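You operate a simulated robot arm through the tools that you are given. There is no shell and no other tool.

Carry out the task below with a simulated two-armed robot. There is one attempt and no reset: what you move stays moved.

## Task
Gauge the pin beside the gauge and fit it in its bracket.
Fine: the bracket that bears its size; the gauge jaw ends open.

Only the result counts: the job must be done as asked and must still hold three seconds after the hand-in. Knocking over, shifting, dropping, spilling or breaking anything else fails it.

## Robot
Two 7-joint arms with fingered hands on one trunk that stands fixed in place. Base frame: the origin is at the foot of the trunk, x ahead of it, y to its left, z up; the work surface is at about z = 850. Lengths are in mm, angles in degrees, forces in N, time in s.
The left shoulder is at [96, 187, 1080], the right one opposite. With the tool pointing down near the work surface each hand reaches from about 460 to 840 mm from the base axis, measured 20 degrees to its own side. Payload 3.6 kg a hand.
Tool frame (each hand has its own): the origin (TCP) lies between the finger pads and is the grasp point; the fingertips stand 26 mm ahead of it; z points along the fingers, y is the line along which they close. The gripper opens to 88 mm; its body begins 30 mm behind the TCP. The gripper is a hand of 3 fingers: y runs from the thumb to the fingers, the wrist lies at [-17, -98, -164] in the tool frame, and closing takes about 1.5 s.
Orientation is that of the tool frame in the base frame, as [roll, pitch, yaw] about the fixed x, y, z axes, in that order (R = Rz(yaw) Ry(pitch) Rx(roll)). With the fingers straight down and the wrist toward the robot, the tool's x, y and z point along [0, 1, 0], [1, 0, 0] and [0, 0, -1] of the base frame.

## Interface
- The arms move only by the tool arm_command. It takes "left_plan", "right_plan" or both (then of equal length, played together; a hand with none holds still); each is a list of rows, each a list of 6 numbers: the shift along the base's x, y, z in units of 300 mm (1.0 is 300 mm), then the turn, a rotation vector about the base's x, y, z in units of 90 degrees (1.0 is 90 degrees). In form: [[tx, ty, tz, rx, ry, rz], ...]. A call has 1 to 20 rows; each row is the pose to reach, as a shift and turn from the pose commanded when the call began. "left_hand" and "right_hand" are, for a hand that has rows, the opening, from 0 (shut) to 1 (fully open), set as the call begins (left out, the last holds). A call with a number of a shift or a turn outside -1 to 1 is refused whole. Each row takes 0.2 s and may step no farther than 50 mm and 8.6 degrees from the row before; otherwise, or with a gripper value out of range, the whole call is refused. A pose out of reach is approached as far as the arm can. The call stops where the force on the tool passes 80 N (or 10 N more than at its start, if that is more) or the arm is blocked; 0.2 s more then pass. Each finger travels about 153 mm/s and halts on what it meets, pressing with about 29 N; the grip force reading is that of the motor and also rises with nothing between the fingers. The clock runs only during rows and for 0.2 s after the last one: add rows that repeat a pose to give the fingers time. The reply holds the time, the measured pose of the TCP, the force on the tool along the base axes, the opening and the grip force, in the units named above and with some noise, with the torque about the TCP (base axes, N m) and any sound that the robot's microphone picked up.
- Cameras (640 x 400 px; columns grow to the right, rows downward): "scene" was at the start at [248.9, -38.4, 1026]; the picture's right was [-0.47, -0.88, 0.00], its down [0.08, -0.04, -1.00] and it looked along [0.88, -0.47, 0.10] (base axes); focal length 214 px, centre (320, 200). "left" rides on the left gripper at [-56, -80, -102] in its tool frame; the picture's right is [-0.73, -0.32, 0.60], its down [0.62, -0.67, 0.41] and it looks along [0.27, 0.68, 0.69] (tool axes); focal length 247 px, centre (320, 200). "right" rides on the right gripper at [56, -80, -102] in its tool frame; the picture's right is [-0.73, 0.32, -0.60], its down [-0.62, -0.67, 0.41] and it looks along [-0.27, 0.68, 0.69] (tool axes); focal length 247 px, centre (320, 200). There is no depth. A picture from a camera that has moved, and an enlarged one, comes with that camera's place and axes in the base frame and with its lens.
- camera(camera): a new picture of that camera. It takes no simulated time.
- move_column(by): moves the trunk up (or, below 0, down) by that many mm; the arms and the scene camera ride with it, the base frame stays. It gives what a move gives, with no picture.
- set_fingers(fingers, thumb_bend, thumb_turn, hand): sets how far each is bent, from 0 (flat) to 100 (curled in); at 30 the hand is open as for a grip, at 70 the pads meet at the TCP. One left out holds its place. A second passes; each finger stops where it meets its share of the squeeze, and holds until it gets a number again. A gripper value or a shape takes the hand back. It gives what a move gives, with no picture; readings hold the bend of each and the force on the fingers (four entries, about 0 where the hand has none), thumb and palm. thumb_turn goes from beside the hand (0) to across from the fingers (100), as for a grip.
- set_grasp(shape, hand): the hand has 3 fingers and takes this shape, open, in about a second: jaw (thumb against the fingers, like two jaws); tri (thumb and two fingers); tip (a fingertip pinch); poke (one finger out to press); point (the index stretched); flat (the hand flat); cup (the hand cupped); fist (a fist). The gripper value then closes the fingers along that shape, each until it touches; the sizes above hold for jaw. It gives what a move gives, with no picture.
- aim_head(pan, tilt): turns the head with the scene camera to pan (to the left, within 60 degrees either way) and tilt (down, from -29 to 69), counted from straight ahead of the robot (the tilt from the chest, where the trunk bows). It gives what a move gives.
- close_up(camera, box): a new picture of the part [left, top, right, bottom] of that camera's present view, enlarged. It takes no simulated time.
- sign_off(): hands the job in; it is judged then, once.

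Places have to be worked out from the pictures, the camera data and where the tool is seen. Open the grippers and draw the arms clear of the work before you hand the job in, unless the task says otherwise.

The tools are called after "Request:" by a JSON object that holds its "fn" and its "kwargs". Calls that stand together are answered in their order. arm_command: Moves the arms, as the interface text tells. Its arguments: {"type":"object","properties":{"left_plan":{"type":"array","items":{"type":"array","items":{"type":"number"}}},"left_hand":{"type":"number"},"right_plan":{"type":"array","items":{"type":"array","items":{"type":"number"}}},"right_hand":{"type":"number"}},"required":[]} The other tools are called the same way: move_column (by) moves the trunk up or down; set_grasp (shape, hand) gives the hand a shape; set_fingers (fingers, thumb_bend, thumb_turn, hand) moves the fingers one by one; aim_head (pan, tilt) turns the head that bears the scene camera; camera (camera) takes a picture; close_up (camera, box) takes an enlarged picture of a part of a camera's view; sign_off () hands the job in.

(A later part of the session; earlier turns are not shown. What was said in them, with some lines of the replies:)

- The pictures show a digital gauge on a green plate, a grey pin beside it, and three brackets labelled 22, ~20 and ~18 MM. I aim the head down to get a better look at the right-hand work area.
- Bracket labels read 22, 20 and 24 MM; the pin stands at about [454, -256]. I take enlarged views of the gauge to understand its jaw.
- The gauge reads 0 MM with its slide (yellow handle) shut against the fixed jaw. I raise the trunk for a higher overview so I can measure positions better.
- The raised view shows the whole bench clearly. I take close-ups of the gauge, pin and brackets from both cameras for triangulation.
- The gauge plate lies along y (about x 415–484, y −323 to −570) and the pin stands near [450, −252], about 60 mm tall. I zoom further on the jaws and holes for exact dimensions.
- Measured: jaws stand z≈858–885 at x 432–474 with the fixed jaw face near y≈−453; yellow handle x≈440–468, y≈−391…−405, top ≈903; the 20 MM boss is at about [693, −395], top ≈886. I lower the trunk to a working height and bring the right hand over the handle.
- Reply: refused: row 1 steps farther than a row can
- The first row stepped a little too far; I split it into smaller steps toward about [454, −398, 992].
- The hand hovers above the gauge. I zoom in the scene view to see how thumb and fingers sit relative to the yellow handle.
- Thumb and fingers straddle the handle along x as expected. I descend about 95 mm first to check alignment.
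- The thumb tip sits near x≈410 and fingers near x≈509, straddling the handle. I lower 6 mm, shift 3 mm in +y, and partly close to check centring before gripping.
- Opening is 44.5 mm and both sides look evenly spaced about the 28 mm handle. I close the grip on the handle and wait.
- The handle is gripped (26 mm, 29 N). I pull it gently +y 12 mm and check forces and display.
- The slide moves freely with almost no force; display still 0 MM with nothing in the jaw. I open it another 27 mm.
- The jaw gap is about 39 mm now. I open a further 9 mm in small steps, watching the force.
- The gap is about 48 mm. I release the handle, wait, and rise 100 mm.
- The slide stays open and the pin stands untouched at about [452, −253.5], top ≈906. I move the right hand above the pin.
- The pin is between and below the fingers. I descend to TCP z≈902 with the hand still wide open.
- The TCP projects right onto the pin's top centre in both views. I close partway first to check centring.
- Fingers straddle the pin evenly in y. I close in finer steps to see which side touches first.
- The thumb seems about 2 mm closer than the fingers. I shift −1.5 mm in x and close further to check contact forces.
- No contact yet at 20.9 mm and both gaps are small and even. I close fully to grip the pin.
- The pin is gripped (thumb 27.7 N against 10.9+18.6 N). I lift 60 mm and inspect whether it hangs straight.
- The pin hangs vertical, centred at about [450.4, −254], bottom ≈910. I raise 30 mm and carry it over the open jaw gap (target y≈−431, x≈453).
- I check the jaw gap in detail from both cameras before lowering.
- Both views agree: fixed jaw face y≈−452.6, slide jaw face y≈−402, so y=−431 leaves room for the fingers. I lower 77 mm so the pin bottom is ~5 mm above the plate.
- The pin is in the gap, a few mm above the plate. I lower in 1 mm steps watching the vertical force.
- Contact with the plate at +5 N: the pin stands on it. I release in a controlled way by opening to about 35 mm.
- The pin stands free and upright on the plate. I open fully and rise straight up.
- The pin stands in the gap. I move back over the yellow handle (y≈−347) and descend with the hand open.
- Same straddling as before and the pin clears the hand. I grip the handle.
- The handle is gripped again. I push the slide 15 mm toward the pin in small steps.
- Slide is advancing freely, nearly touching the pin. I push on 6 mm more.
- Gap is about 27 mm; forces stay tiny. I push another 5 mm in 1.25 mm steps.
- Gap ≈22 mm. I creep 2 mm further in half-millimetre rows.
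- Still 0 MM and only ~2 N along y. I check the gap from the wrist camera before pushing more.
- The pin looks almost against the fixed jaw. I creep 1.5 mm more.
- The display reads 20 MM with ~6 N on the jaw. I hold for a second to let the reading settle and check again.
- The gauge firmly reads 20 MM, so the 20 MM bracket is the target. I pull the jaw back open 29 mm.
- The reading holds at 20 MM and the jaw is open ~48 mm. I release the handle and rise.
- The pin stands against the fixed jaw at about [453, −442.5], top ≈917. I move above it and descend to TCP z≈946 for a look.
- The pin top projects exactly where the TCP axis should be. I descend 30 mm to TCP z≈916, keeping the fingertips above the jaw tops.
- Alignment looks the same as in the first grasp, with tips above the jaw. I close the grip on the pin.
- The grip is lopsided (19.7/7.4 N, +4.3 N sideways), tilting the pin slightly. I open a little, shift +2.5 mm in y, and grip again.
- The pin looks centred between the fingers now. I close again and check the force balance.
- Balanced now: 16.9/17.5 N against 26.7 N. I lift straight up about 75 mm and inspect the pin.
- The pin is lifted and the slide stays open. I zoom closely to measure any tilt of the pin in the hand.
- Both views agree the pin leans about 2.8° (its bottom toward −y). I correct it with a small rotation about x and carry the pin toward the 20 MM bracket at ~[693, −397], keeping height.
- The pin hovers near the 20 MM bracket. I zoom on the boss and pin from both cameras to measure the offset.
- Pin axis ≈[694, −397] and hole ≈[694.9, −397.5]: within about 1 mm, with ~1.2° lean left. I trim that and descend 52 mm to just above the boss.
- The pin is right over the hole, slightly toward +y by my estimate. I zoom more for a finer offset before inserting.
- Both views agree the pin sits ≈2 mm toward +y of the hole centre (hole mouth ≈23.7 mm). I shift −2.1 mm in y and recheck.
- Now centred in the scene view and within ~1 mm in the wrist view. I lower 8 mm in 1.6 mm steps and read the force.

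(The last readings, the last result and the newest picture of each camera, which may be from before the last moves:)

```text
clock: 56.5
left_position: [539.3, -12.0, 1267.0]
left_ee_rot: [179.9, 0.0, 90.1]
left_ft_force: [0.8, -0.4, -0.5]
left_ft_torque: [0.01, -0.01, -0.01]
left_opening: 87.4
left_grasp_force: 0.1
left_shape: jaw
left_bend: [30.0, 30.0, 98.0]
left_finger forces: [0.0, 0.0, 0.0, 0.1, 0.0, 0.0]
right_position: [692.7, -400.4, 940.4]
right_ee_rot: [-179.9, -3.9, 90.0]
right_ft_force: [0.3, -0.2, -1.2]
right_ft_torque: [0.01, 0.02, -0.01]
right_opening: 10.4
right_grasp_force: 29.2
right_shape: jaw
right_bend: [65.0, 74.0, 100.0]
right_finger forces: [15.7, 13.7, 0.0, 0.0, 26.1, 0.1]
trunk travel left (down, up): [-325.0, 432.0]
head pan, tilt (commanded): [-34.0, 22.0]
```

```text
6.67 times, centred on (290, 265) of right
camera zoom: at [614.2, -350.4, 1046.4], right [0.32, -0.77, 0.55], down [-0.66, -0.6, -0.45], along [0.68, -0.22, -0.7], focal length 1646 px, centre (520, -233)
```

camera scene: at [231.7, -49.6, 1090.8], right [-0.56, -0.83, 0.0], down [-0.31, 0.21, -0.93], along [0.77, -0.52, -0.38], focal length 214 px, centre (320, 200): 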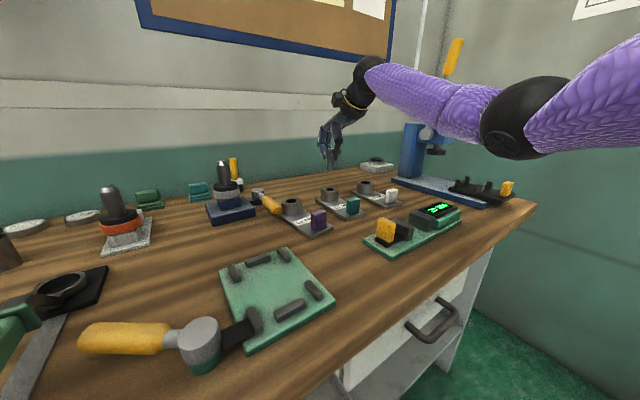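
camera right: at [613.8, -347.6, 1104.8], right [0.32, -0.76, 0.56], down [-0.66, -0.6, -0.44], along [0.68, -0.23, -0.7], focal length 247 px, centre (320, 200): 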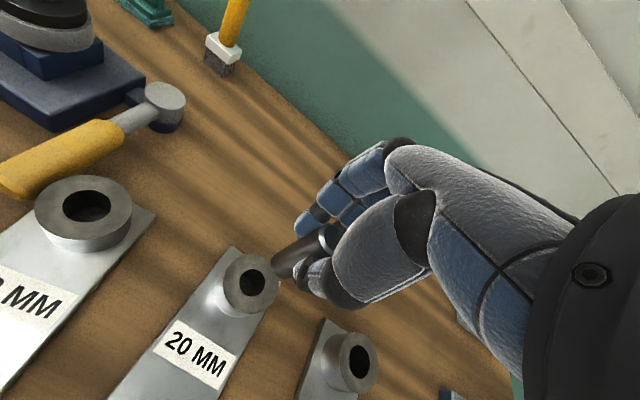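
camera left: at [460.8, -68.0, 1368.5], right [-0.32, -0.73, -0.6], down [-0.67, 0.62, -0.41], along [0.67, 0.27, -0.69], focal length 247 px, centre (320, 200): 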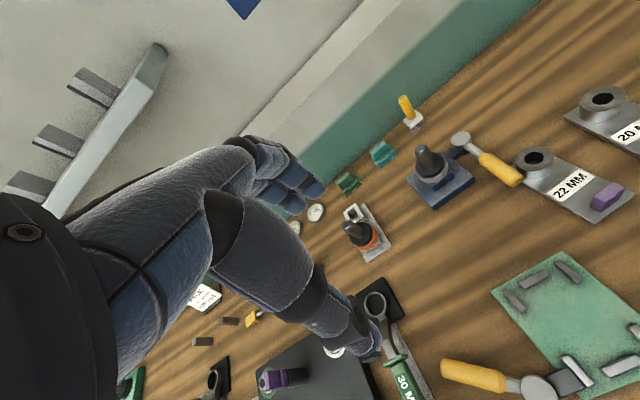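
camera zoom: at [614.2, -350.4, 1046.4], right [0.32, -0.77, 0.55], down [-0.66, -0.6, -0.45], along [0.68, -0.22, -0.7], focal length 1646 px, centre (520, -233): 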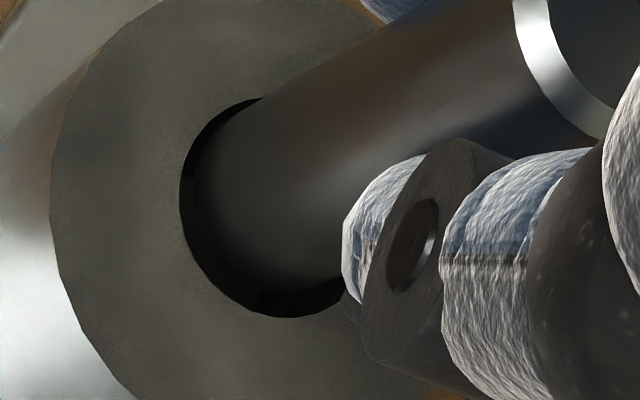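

The pin tip is entering the hole with no contact force. I lower another 8 mm.

Request:
{"fn": "arm_command", "kwargs": {"right_plan": [[0, 0, -0.0055, 0, 0, 0], [0, 0, -0.011, 0, 0, 0], [0, 0, -0.0165, 0, 0, 0], [0, 0, -0.022, 0, 0, 0], [0, 0, -0.0267, 0, 0, 0]]}}

Request:
{"fn": "close_up", "kwargs": {"camera": "scene", "box": [325, 165, 355, 205]}}

Request:
{"fn": "close_up", "kwargs": {"camera": "right", "box": [260, 235, 320, 295]}}

```text
clock: 57.7
left_position: [539.4, -10.2, 1266.3]
left_ee_rot: [-180.0, 0.0, 90.1]
left_ft_force: [-0.4, 0.2, -0.1]
left_ft_torque: [-0.03, 0.01, 0.0]
left_opening: 87.6
left_grasp_force: 0.0
left_shape: jaw
left_bend: [30.0, 30.0, 98.0]
left_finger forces: [0.0, 0.0, 0.1, 0.0, 0.0, 0.1]
right_position: [695.1, -399.9, 931.8]
right_ee_rot: [179.9, -3.9, 90.0]
right_ft_force: [-0.5, 0.2, -0.6]
right_ft_torque: [-0.02, 0.03, -0.02]
right_opening: 10.4
right_grasp_force: 29.2
right_shape: jaw
right_bend: [65.0, 74.0, 100.0]
right_finger forces: [15.7, 13.7, 0.0, 0.0, 26.3, 0.0]
trunk travel left (down, up): [-325.0, 432.0]
head pan, tilt (commanded): [-34.0, 22.0]
```

```text
10.00 times, centred on (340, 185) of scene
camera zoom: at [231.7, -49.5, 1090.9], right [-0.56, -0.83, 0.0], down [-0.31, 0.21, -0.93], along [0.77, -0.52, -0.37], focal length 2145 px, centre (120, 350)
```

zoom: 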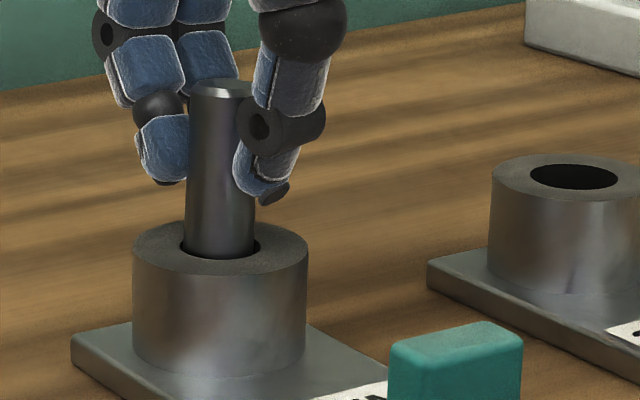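

```text
6.67 times, centred on (290, 265) of right
camera zoom: at [614.4, -350.5, 1038.6], right [0.32, -0.77, 0.55], down [-0.66, -0.59, -0.45], along [0.68, -0.22, -0.7], focal length 1646 px, centre (520, -233)
```

zoom: 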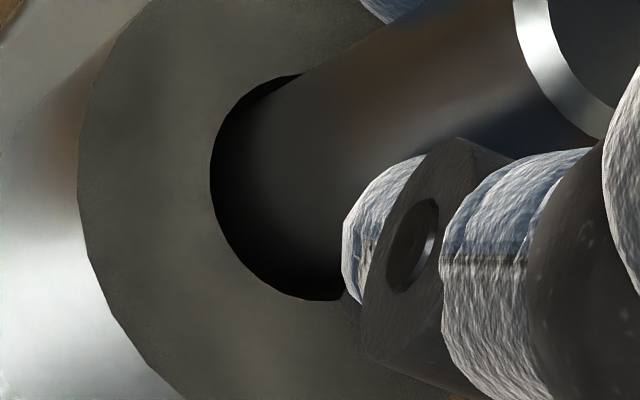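

The pin is about 10 mm into the hole with no contact. I continue down 10 mm.

Request:
{"fn": "arm_command", "kwargs": {"right_plan": [[0, 0, -0.0067, 0, 0, 0], [0, 0, -0.0133, 0, 0, 0], [0, 0, -0.02, 0, 0, 0], [0, 0, -0.0267, 0, 0, 0], [0, 0, -0.0333, 0, 0, 0]]}}

Request:
{"fn": "close_up", "kwargs": {"camera": "scene", "box": [325, 165, 355, 205]}}

Request:
{"fn": "close_up", "kwargs": {"camera": "right", "box": [250, 215, 340, 305]}}

```text
clock: 58.9
left_position: [539.8, -11.1, 1266.3]
left_ee_rot: [-180.0, -0.1, 90.1]
left_ft_force: [0.3, -0.3, 0.9]
left_ft_torque: [0.0, 0.01, -0.01]
left_opening: 87.7
left_grasp_force: 0.1
left_shape: jaw
left_bend: [30.0, 30.0, 98.0]
left_finger forces: [0.1, 0.0, 0.1, 0.0, 0.0, 0.0]
right_position: [694.5, -400.5, 921.6]
right_ee_rot: [180.0, -3.9, 90.1]
right_ft_force: [-1.3, 0.2, -0.5]
right_ft_torque: [-0.03, 0.03, -0.01]
right_opening: 10.3
right_grasp_force: 29.0
right_shape: jaw
right_bend: [65.0, 74.0, 100.0]
right_finger forces: [16.0, 13.5, 0.0, 0.1, 27.7, 0.0]
trunk travel left (down, up): [-325.0, 432.0]
head pan, tilt (commanded): [-34.0, 22.0]
```

```text
10.00 times, centred on (340, 185) of scene
camera zoom: at [231.5, -49.5, 1090.9], right [-0.56, -0.83, 0.0], down [-0.31, 0.21, -0.93], along [0.77, -0.52, -0.37], focal length 2145 px, centre (120, 350)
```

zoom: 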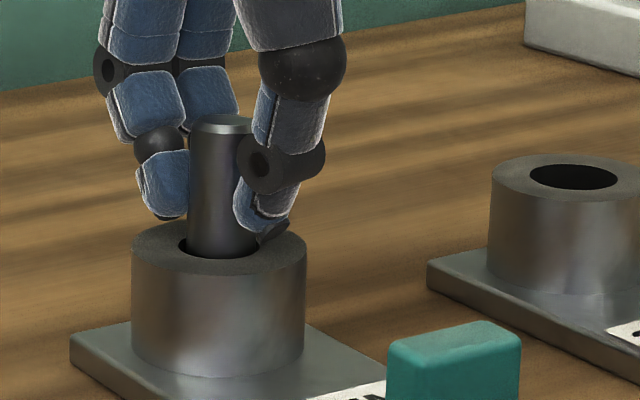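

```text
4.44 times, centred on (295, 260) of right
camera zoom: at [614.7, -351.1, 1028.1], right [0.32, -0.77, 0.55], down [-0.66, -0.6, -0.45], along [0.68, -0.22, -0.7], focal length 1098 px, centre (431, -67)
```

zoom: 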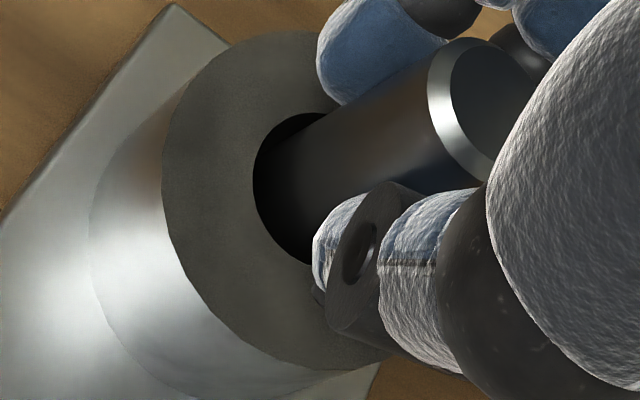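

The pin is ~20 mm in, still nearly force-free. I go down 4 mm more in small steps.

Request:
{"fn": "arm_command", "kwargs": {"right_plan": [[0, 0, -0.0033, 0, 0, 0], [0, 0, -0.0067, 0, 0, 0], [0, 0, -0.01, 0, 0, 0], [0, 0, -0.0133, 0, 0, 0]]}}

Request:
{"fn": "close_up", "kwargs": {"camera": "scene", "box": [325, 165, 355, 205]}}

Request:
{"fn": "close_up", "kwargs": {"camera": "right", "box": [250, 215, 340, 305]}}

```text
clock: 59.9
left_position: [540.0, -10.7, 1266.9]
left_ee_rot: [180.0, 0.0, 90.1]
left_ft_force: [0.1, -0.5, 0.1]
left_ft_torque: [0.0, 0.03, 0.0]
left_opening: 87.7
left_grasp_force: 0.1
left_shape: jaw
left_bend: [30.0, 30.0, 98.0]
left_finger forces: [0.0, 0.0, 0.0, 0.0, 0.0, 0.0]
right_position: [693.3, -400.6, 918.1]
right_ee_rot: [180.0, -3.9, 90.1]
right_ft_force: [0.0, 0.7, -0.1]
right_ft_torque: [-0.01, -0.01, 0.01]
right_opening: 10.4
right_grasp_force: 29.3
right_shape: jaw
right_bend: [65.0, 74.0, 100.0]
right_finger forces: [16.5, 14.1, 0.1, 0.0, 27.0, 0.1]
trunk travel left (down, up): [-325.0, 432.0]
head pan, tilt (commanded): [-34.0, 22.0]
```

```text
10.00 times, centred on (340, 185) of scene
camera zoom: at [231.7, -49.5, 1090.9], right [-0.56, -0.83, 0.0], down [-0.31, 0.21, -0.93], along [0.77, -0.52, -0.37], focal length 2145 px, centre (120, 350)
```

zoom: 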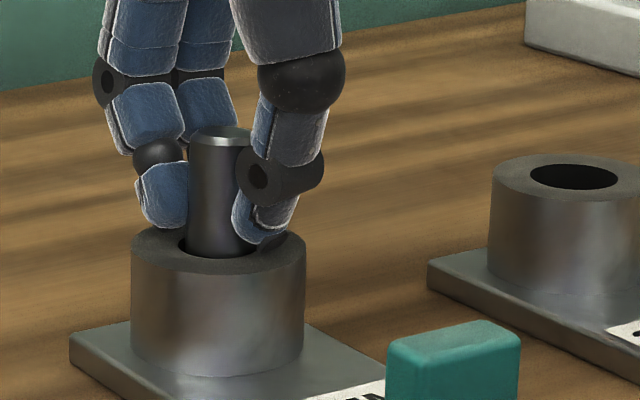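

```text
4.44 times, centred on (295, 260) of right
camera zoom: at [614.8, -350.9, 1024.6], right [0.32, -0.77, 0.55], down [-0.66, -0.59, -0.45], along [0.68, -0.22, -0.7], focal length 1098 px, centre (431, -67)
```

zoom: 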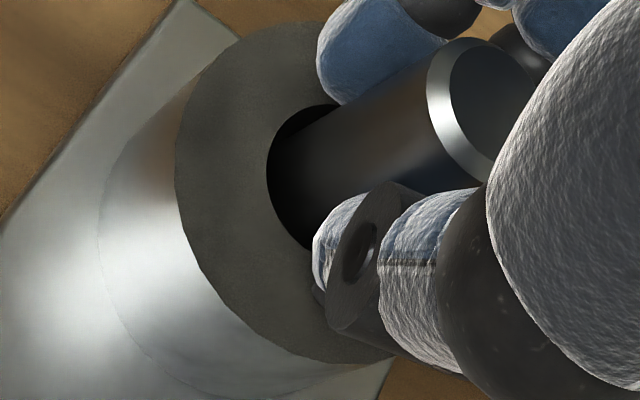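

The bracket nudged under ~1 mm as the pin slid in; forces are near zero. I lower 2 mm more to look for bottoming.

Request:
{"fn": "arm_command", "kwargs": {"right_plan": [[0, 0, -0.0033, 0, 0, 0], [0, 0, -0.0067, 0, 0, 0], [0, 0, -0.0067, 0, 0, 0]]}}

Request:
{"fn": "close_up", "kwargs": {"camera": "scene", "box": [325, 165, 355, 205]}}

```text
clock: 60.7
left_position: [538.0, -10.5, 1266.7]
left_ee_rot: [179.9, 0.0, 90.2]
left_ft_force: [-0.1, 0.0, 0.2]
left_ft_torque: [-0.02, 0.04, 0.01]
left_opening: 87.8
left_grasp_force: 0.0
left_shape: jaw
left_bend: [30.0, 30.0, 98.0]
left_finger forces: [0.0, 0.0, 0.1, 0.0, 0.0, 0.1]
right_position: [693.8, -401.4, 916.2]
right_ee_rot: [179.9, -3.9, 90.2]
right_ft_force: [1.4, -0.3, 2.2]
right_ft_torque: [-0.04, -0.1, 0.01]
right_opening: 10.2
right_grasp_force: 28.8
right_shape: jaw
right_bend: [65.0, 74.0, 100.0]
right_finger forces: [16.6, 18.0, 0.0, 0.0, 26.9, 0.1]
trunk travel left (down, up): [-325.0, 432.0]
head pan, tilt (commanded): [-34.0, 22.0]
```

```text
10.00 times, centred on (340, 185) of scene
camera zoom: at [231.5, -49.4, 1091.0], right [-0.56, -0.83, 0.0], down [-0.31, 0.21, -0.93], along [0.77, -0.52, -0.37], focal length 2145 px, centre (120, 350)
```

zoom: 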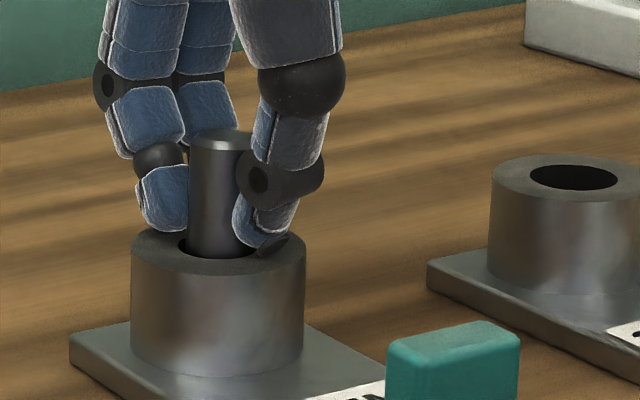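

Readings now match those when the pin stood on the gauge plate (16.6/18.0 N, +2 N up), so it has bottomed. I release in a small opening first.

Request:
{"fn": "arm_command", "kwargs": {"right_plan": [[0, 0, 0, 0, 0, 0], [0, 0, 0, 0, 0, 0], [0, 0, 0, 0, 0, 0]], "right_hand": 0.3}}

Request:
{"fn": "close_up", "kwargs": {"camera": "scene", "box": [325, 165, 355, 205]}}

Request:
{"fn": "close_up", "kwargs": {"camera": "right", "box": [250, 215, 340, 305]}}

```text
clock: 61.5
left_position: [538.1, -12.1, 1266.6]
left_ee_rot: [-180.0, 0.1, 90.2]
left_ft_force: [0.0, 0.4, -0.2]
left_ft_torque: [0.0, -0.01, 0.0]
left_opening: 87.5
left_grasp_force: 0.1
left_shape: jaw
left_bend: [30.0, 30.0, 98.0]
left_finger forces: [0.0, 0.0, 0.1, 0.1, 0.1, 0.1]
right_position: [693.2, -399.5, 916.4]
right_ee_rot: [-179.8, -3.9, 90.1]
right_ft_force: [-0.1, 0.0, 0.3]
right_ft_torque: [0.0, -0.01, 0.0]
right_opening: 26.2
right_grasp_force: 0.0
right_shape: jaw
right_bend: [52.0, 73.0, 100.0]
right_finger forces: [0.1, 0.2, 0.0, 0.0, 0.0, 0.0]
trunk travel left (down, up): [-325.0, 432.0]
head pan, tilt (commanded): [-34.0, 22.0]
```

```text
10.00 times, centred on (340, 185) of scene
camera zoom: at [231.5, -49.4, 1090.9], right [-0.56, -0.83, 0.0], down [-0.31, 0.21, -0.93], along [0.77, -0.52, -0.37], focal length 2145 px, centre (120, 350)
```

zoom: 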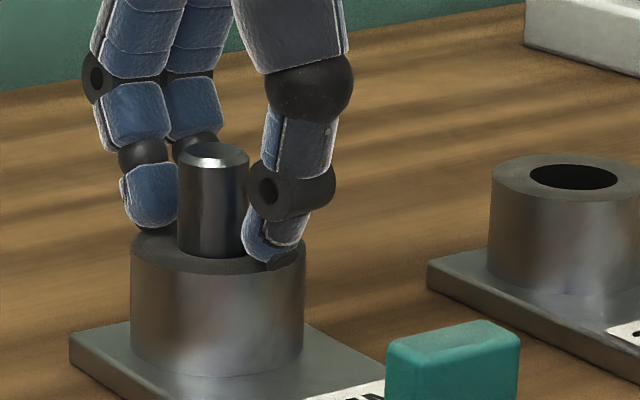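

```text
4.44 times, centred on (295, 260) of right
camera zoom: at [614.0, -350.8, 1022.5], right [0.32, -0.77, 0.55], down [-0.66, -0.6, -0.45], along [0.67, -0.22, -0.7], focal length 1098 px, centre (431, -67)
```

zoom: 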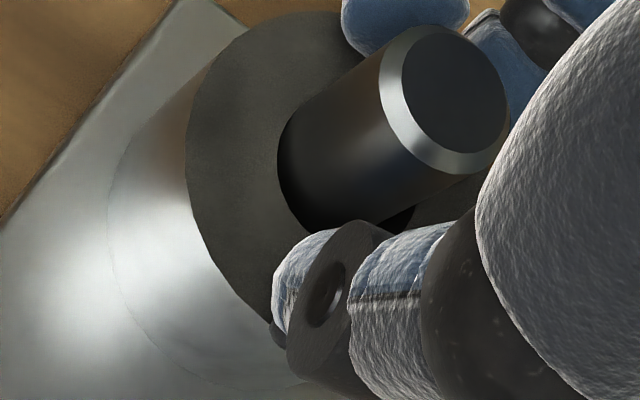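

The pin dropped a few mm into its seat and stands loosely in the hole. I open a bit more, then rise straight up before opening fully.

Request:
{"fn": "arm_command", "kwargs": {"right_plan": [[0, 0, 0, 0, 0, 0], [0, 0, 0, 0, 0, 0], [0, 0, 0.02, 0, 0, 0], [0, 0, 0.06, 0, 0, 0], [0, 0, 0.12, 0, 0, 0], [0, 0, 0.2, 0, 0, 0], [0, 0, 0.3, 0, 0, 0]], "right_hand": 0.5}}

Request:
{"fn": "close_up", "kwargs": {"camera": "scene", "box": [325, 165, 355, 205]}}

Request:
{"fn": "close_up", "kwargs": {"camera": "right", "box": [210, 205, 350, 325]}}

```text
clock: 63.1
left_position: [539.6, -11.3, 1266.5]
left_ee_rot: [180.0, 0.0, 90.1]
left_ft_force: [0.2, -0.2, 0.5]
left_ft_torque: [-0.02, 0.03, 0.02]
left_opening: 87.5
left_grasp_force: 0.1
left_shape: jaw
left_bend: [30.0, 30.0, 98.0]
left_finger forces: [0.1, 0.1, 0.1, 0.1, 0.0, 0.0]
right_position: [692.0, -399.6, 1008.1]
right_ee_rot: [-180.0, -3.9, 90.1]
right_ft_force: [0.1, -0.8, 0.6]
right_ft_torque: [0.01, -0.02, 0.02]
right_opening: 43.4
right_grasp_force: 0.1
right_shape: jaw
right_bend: [43.0, 68.0, 100.0]
right_finger forces: [0.0, 0.1, 0.0, 0.0, 0.0, 0.0]
trunk travel left (down, up): [-325.0, 432.0]
head pan, tilt (commanded): [-34.0, 22.0]
```

```text
10.00 times, centred on (340, 185) of scene
camera zoom: at [231.4, -49.3, 1091.0], right [-0.56, -0.83, 0.0], down [-0.31, 0.21, -0.93], along [0.77, -0.52, -0.37], focal length 2145 px, centre (120, 350)
```

zoom: 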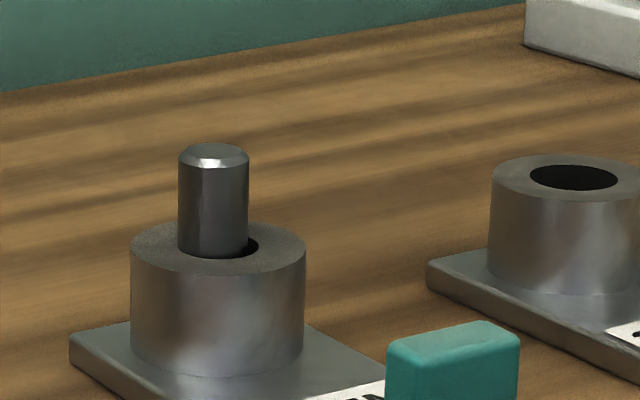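

```text
3.33 times, centred on (280, 265) of right
camera zoom: at [613.2, -350.2, 1113.2], right [0.32, -0.77, 0.55], down [-0.66, -0.59, -0.45], along [0.68, -0.22, -0.7], focal length 823 px, centre (453, -17)
```

zoom: 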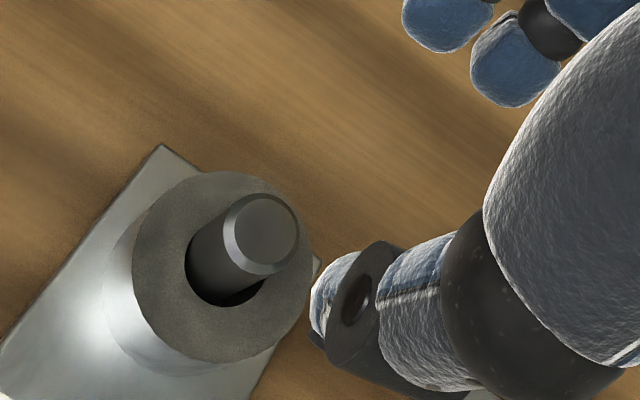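

The pin stands upright in the 20 MM boss with ~28.5 mm exposed, i.e. seated about 28 mm deep on the floor of the hole. I open the hand fully and rise, then draw back.

Request:
{"fn": "arm_command", "kwargs": {"right_plan": [[0, 0, 0.1, 0, 0, 0], [0, 0, 0.2, 0, 0, 0], [0, 0, 0.33, 0, 0, 0], [-0.1, 0, 0.43, 0, 0, 0], [-0.24, 0, 0.47, 0, 0, 0], [-0.38, -0.02, 0.5, 0, 0, 0], [-0.52, -0.04, 0.5, 0, 0, 0], [-0.66, -0.06, 0.5, 0, 0, 0], [-0.8, -0.08, 0.5, 0, 0, 0], [-0.93, -0.09, 0.5, -0.02, 0, 0], [-1.0, -0.1, 0.5, -0.044, 0, 0], [-1.0, -0.1, 0.5, -0.044, 0, 0]], "right_hand": 1.0}}

Request:
{"fn": "camera", "kwargs": {"camera": "scene"}}

Request:
{"fn": "camera", "kwargs": {"camera": "right"}}

```text
clock: 65.7
left_position: [539.0, -10.8, 1267.3]
left_ee_rot: [-180.0, 0.0, 90.1]
left_ft_force: [0.3, -0.4, 1.3]
left_ft_torque: [0.04, -0.01, 0.0]
left_opening: 87.6
left_grasp_force: 0.1
left_shape: jaw
left_bend: [30.0, 30.0, 98.0]
left_finger forces: [0.1, 0.0, 0.0, 0.1, 0.0, 0.1]
right_position: [395.3, -429.9, 1156.5]
right_ee_rot: [180.0, 0.1, 90.1]
right_ft_force: [-0.5, 0.4, 0.2]
right_ft_torque: [0.0, -0.01, 0.03]
right_opening: 88.0
right_grasp_force: 0.1
right_shape: jaw
right_bend: [30.0, 30.0, 98.0]
right_finger forces: [0.0, 0.0, 0.0, 0.1, 0.0, 0.0]
trunk travel left (down, up): [-325.0, 432.0]
head pan, tilt (commanded): [-34.0, 22.0]
```

```text
taken
camera scene: at [231.7, -49.5, 1090.9], right [-0.56, -0.83, 0.0], down [-0.31, 0.21, -0.93], along [0.77, -0.52, -0.37], focal length 214 px, centre (320, 200)
```

scene: 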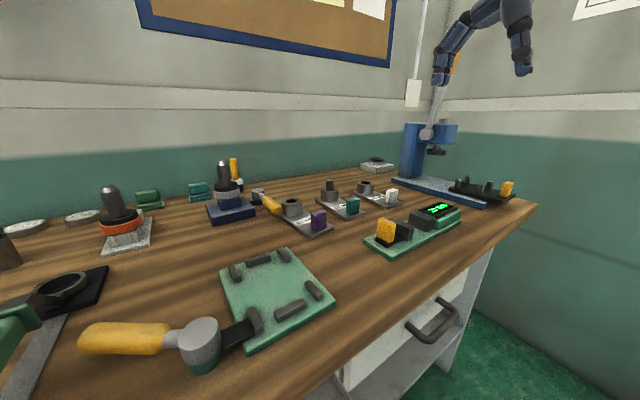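

```text
taken
camera right: at [316.1, -372.7, 1259.1], right [0.32, -0.73, 0.6], down [-0.66, -0.63, -0.41], along [0.68, -0.27, -0.69], focal length 247 px, centre (320, 200)
```

right: 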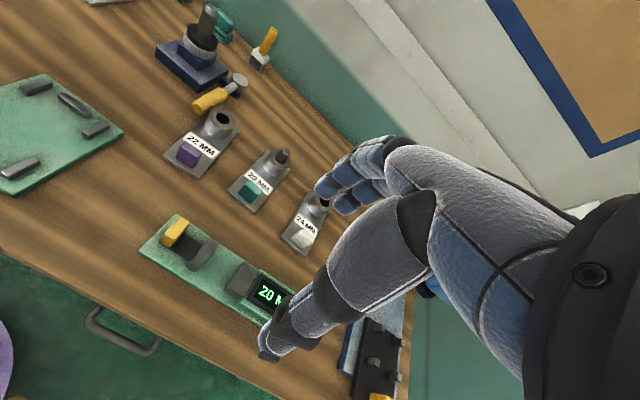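

Arms are clear. For a final check I raise the trunk to the earlier vantage point and compare the same views with those before the work.

Request:
{"fn": "move_column", "kwargs": {"by": 200}}

Request:
{"fn": "aim_head", "kwargs": {"pan": -40, "tilt": 50}}

Request:
{"fn": "close_up", "kwargs": {"camera": "scene", "box": [255, 105, 375, 185]}}

Request:
{"fn": "close_up", "kwargs": {"camera": "scene", "box": [300, 120, 420, 215]}}

Request:
{"fn": "close_up", "kwargs": {"camera": "scene", "box": [285, 115, 335, 155]}}

```text
clock: 67.9
left_position: [538.8, -10.8, 1466.4]
left_ee_rot: [-179.9, 0.1, 90.1]
left_ft_force: [0.5, 0.6, 0.3]
left_ft_torque: [0.03, 0.0, 0.01]
left_opening: 87.5
left_grasp_force: 0.0
left_shape: jaw
left_bend: [30.0, 30.0, 98.0]
left_finger forces: [0.0, 0.1, 0.0, 0.1, 0.0, 0.0]
right_position: [393.4, -429.5, 1355.1]
right_ee_rot: [-180.0, 0.0, 90.0]
right_ft_force: [-0.2, 0.2, -0.4]
right_ft_torque: [0.0, -0.02, 0.0]
right_opening: 87.7
right_grasp_force: 0.1
right_shape: jaw
right_bend: [30.0, 30.0, 98.0]
right_finger forces: [0.0, 0.1, 0.1, 0.0, 0.0, 0.0]
trunk travel left (down, up): [-525.0, 232.0]
head pan, tilt (commanded): [-34.0, 22.0]
```

```text
clock: 68.8
left_position: [538.2, -11.4, 1467.0]
left_ee_rot: [-179.9, 0.1, 90.1]
left_ft_force: [0.4, -0.7, -0.3]
left_ft_torque: [-0.02, -0.03, -0.01]
left_opening: 87.8
left_grasp_force: 0.1
left_shape: jaw
left_bend: [30.0, 30.0, 98.0]
left_finger forces: [0.0, 0.0, 0.1, 0.1, 0.1, 0.0]
right_position: [394.1, -429.6, 1355.0]
right_ee_rot: [-179.9, 0.0, 90.1]
right_ft_force: [0.5, 0.6, -0.4]
right_ft_torque: [0.01, -0.04, -0.05]
right_opening: 88.0
right_grasp_force: 0.0
right_shape: jaw
right_bend: [30.0, 30.0, 98.0]
right_finger forces: [0.0, 0.1, 0.0, 0.1, 0.0, 0.0]
trunk travel left (down, up): [-525.0, 232.0]
head pan, tilt (commanded): [-40.0, 50.0]
```

```text
5.00 times, centred on (315, 145) of scene
camera zoom: at [194.3, -47.2, 1259.7], right [-0.64, -0.77, 0.0], down [-0.59, 0.49, -0.64], along [0.49, -0.41, -0.77], focal length 1072 px, centre (345, 475)
```

zoom: 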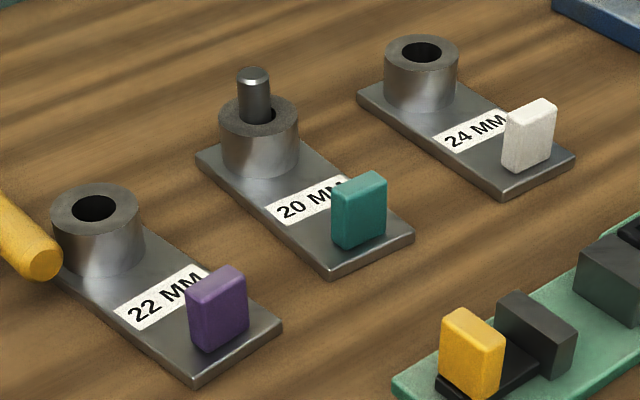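

```text
4.21 times, centred on (360, 168) of scene
camera zoom: at [194.3, -47.2, 1259.7], right [-0.64, -0.77, 0.0], down [-0.59, 0.49, -0.64], along [0.49, -0.41, -0.77], focal length 903 px, centre (152, 337)
```

zoom: 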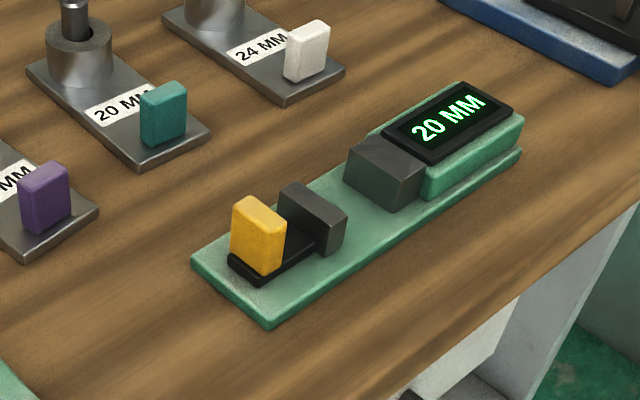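

```text
10.00 times, centred on (310, 135) of scene
camera zoom: at [194.3, -47.2, 1259.7], right [-0.64, -0.77, 0.0], down [-0.59, 0.49, -0.64], along [0.49, -0.41, -0.77], focal length 2145 px, centre (420, 850)
```

zoom: 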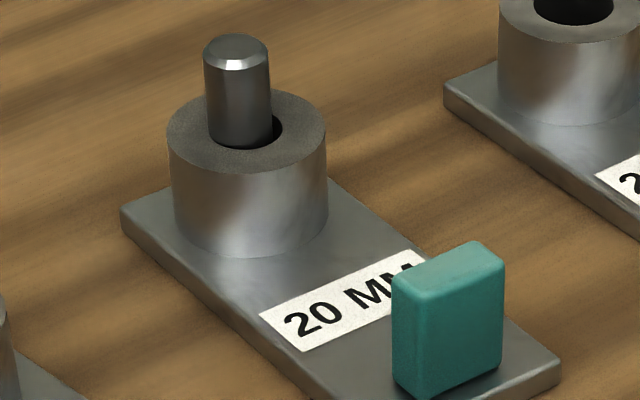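

The final views show the pin upright and seated in the 20 MM bracket. The gauge reads 20 MM with its jaw open. The other objects look undisturbed, and both hands are open and clear. I hand in the job.

Request:
{"fn": "sign_off", "kwargs": {}}

```text
The job is handed in.
```

The pin measured 20 MM on the gauge. It now stands upright in the bracket labelled 20 MM, about 28–30 mm deep, which is the full depth of the hole by my estimate. I handed the job in, but no verdict came back.

- **Gauge:** the jaw is open, about 48 mm, and the display still shows 20 MM.
- **Pin fit:** the hole is wider than the pin, so the pin sits loosely to one side. I did not press it down. It slid the last few millimetres by itself when I let go.
- **Bracket shift:** the 20 MM bracket moved about 1 mm as the pin went in. The gauge plate and the other two brackets match the pictures taken before I started, and nothing else looks disturbed.
- **Arms:** both hands are open and clear of the work. I left the trunk 300 mm above where it started, after raising it for a last look.
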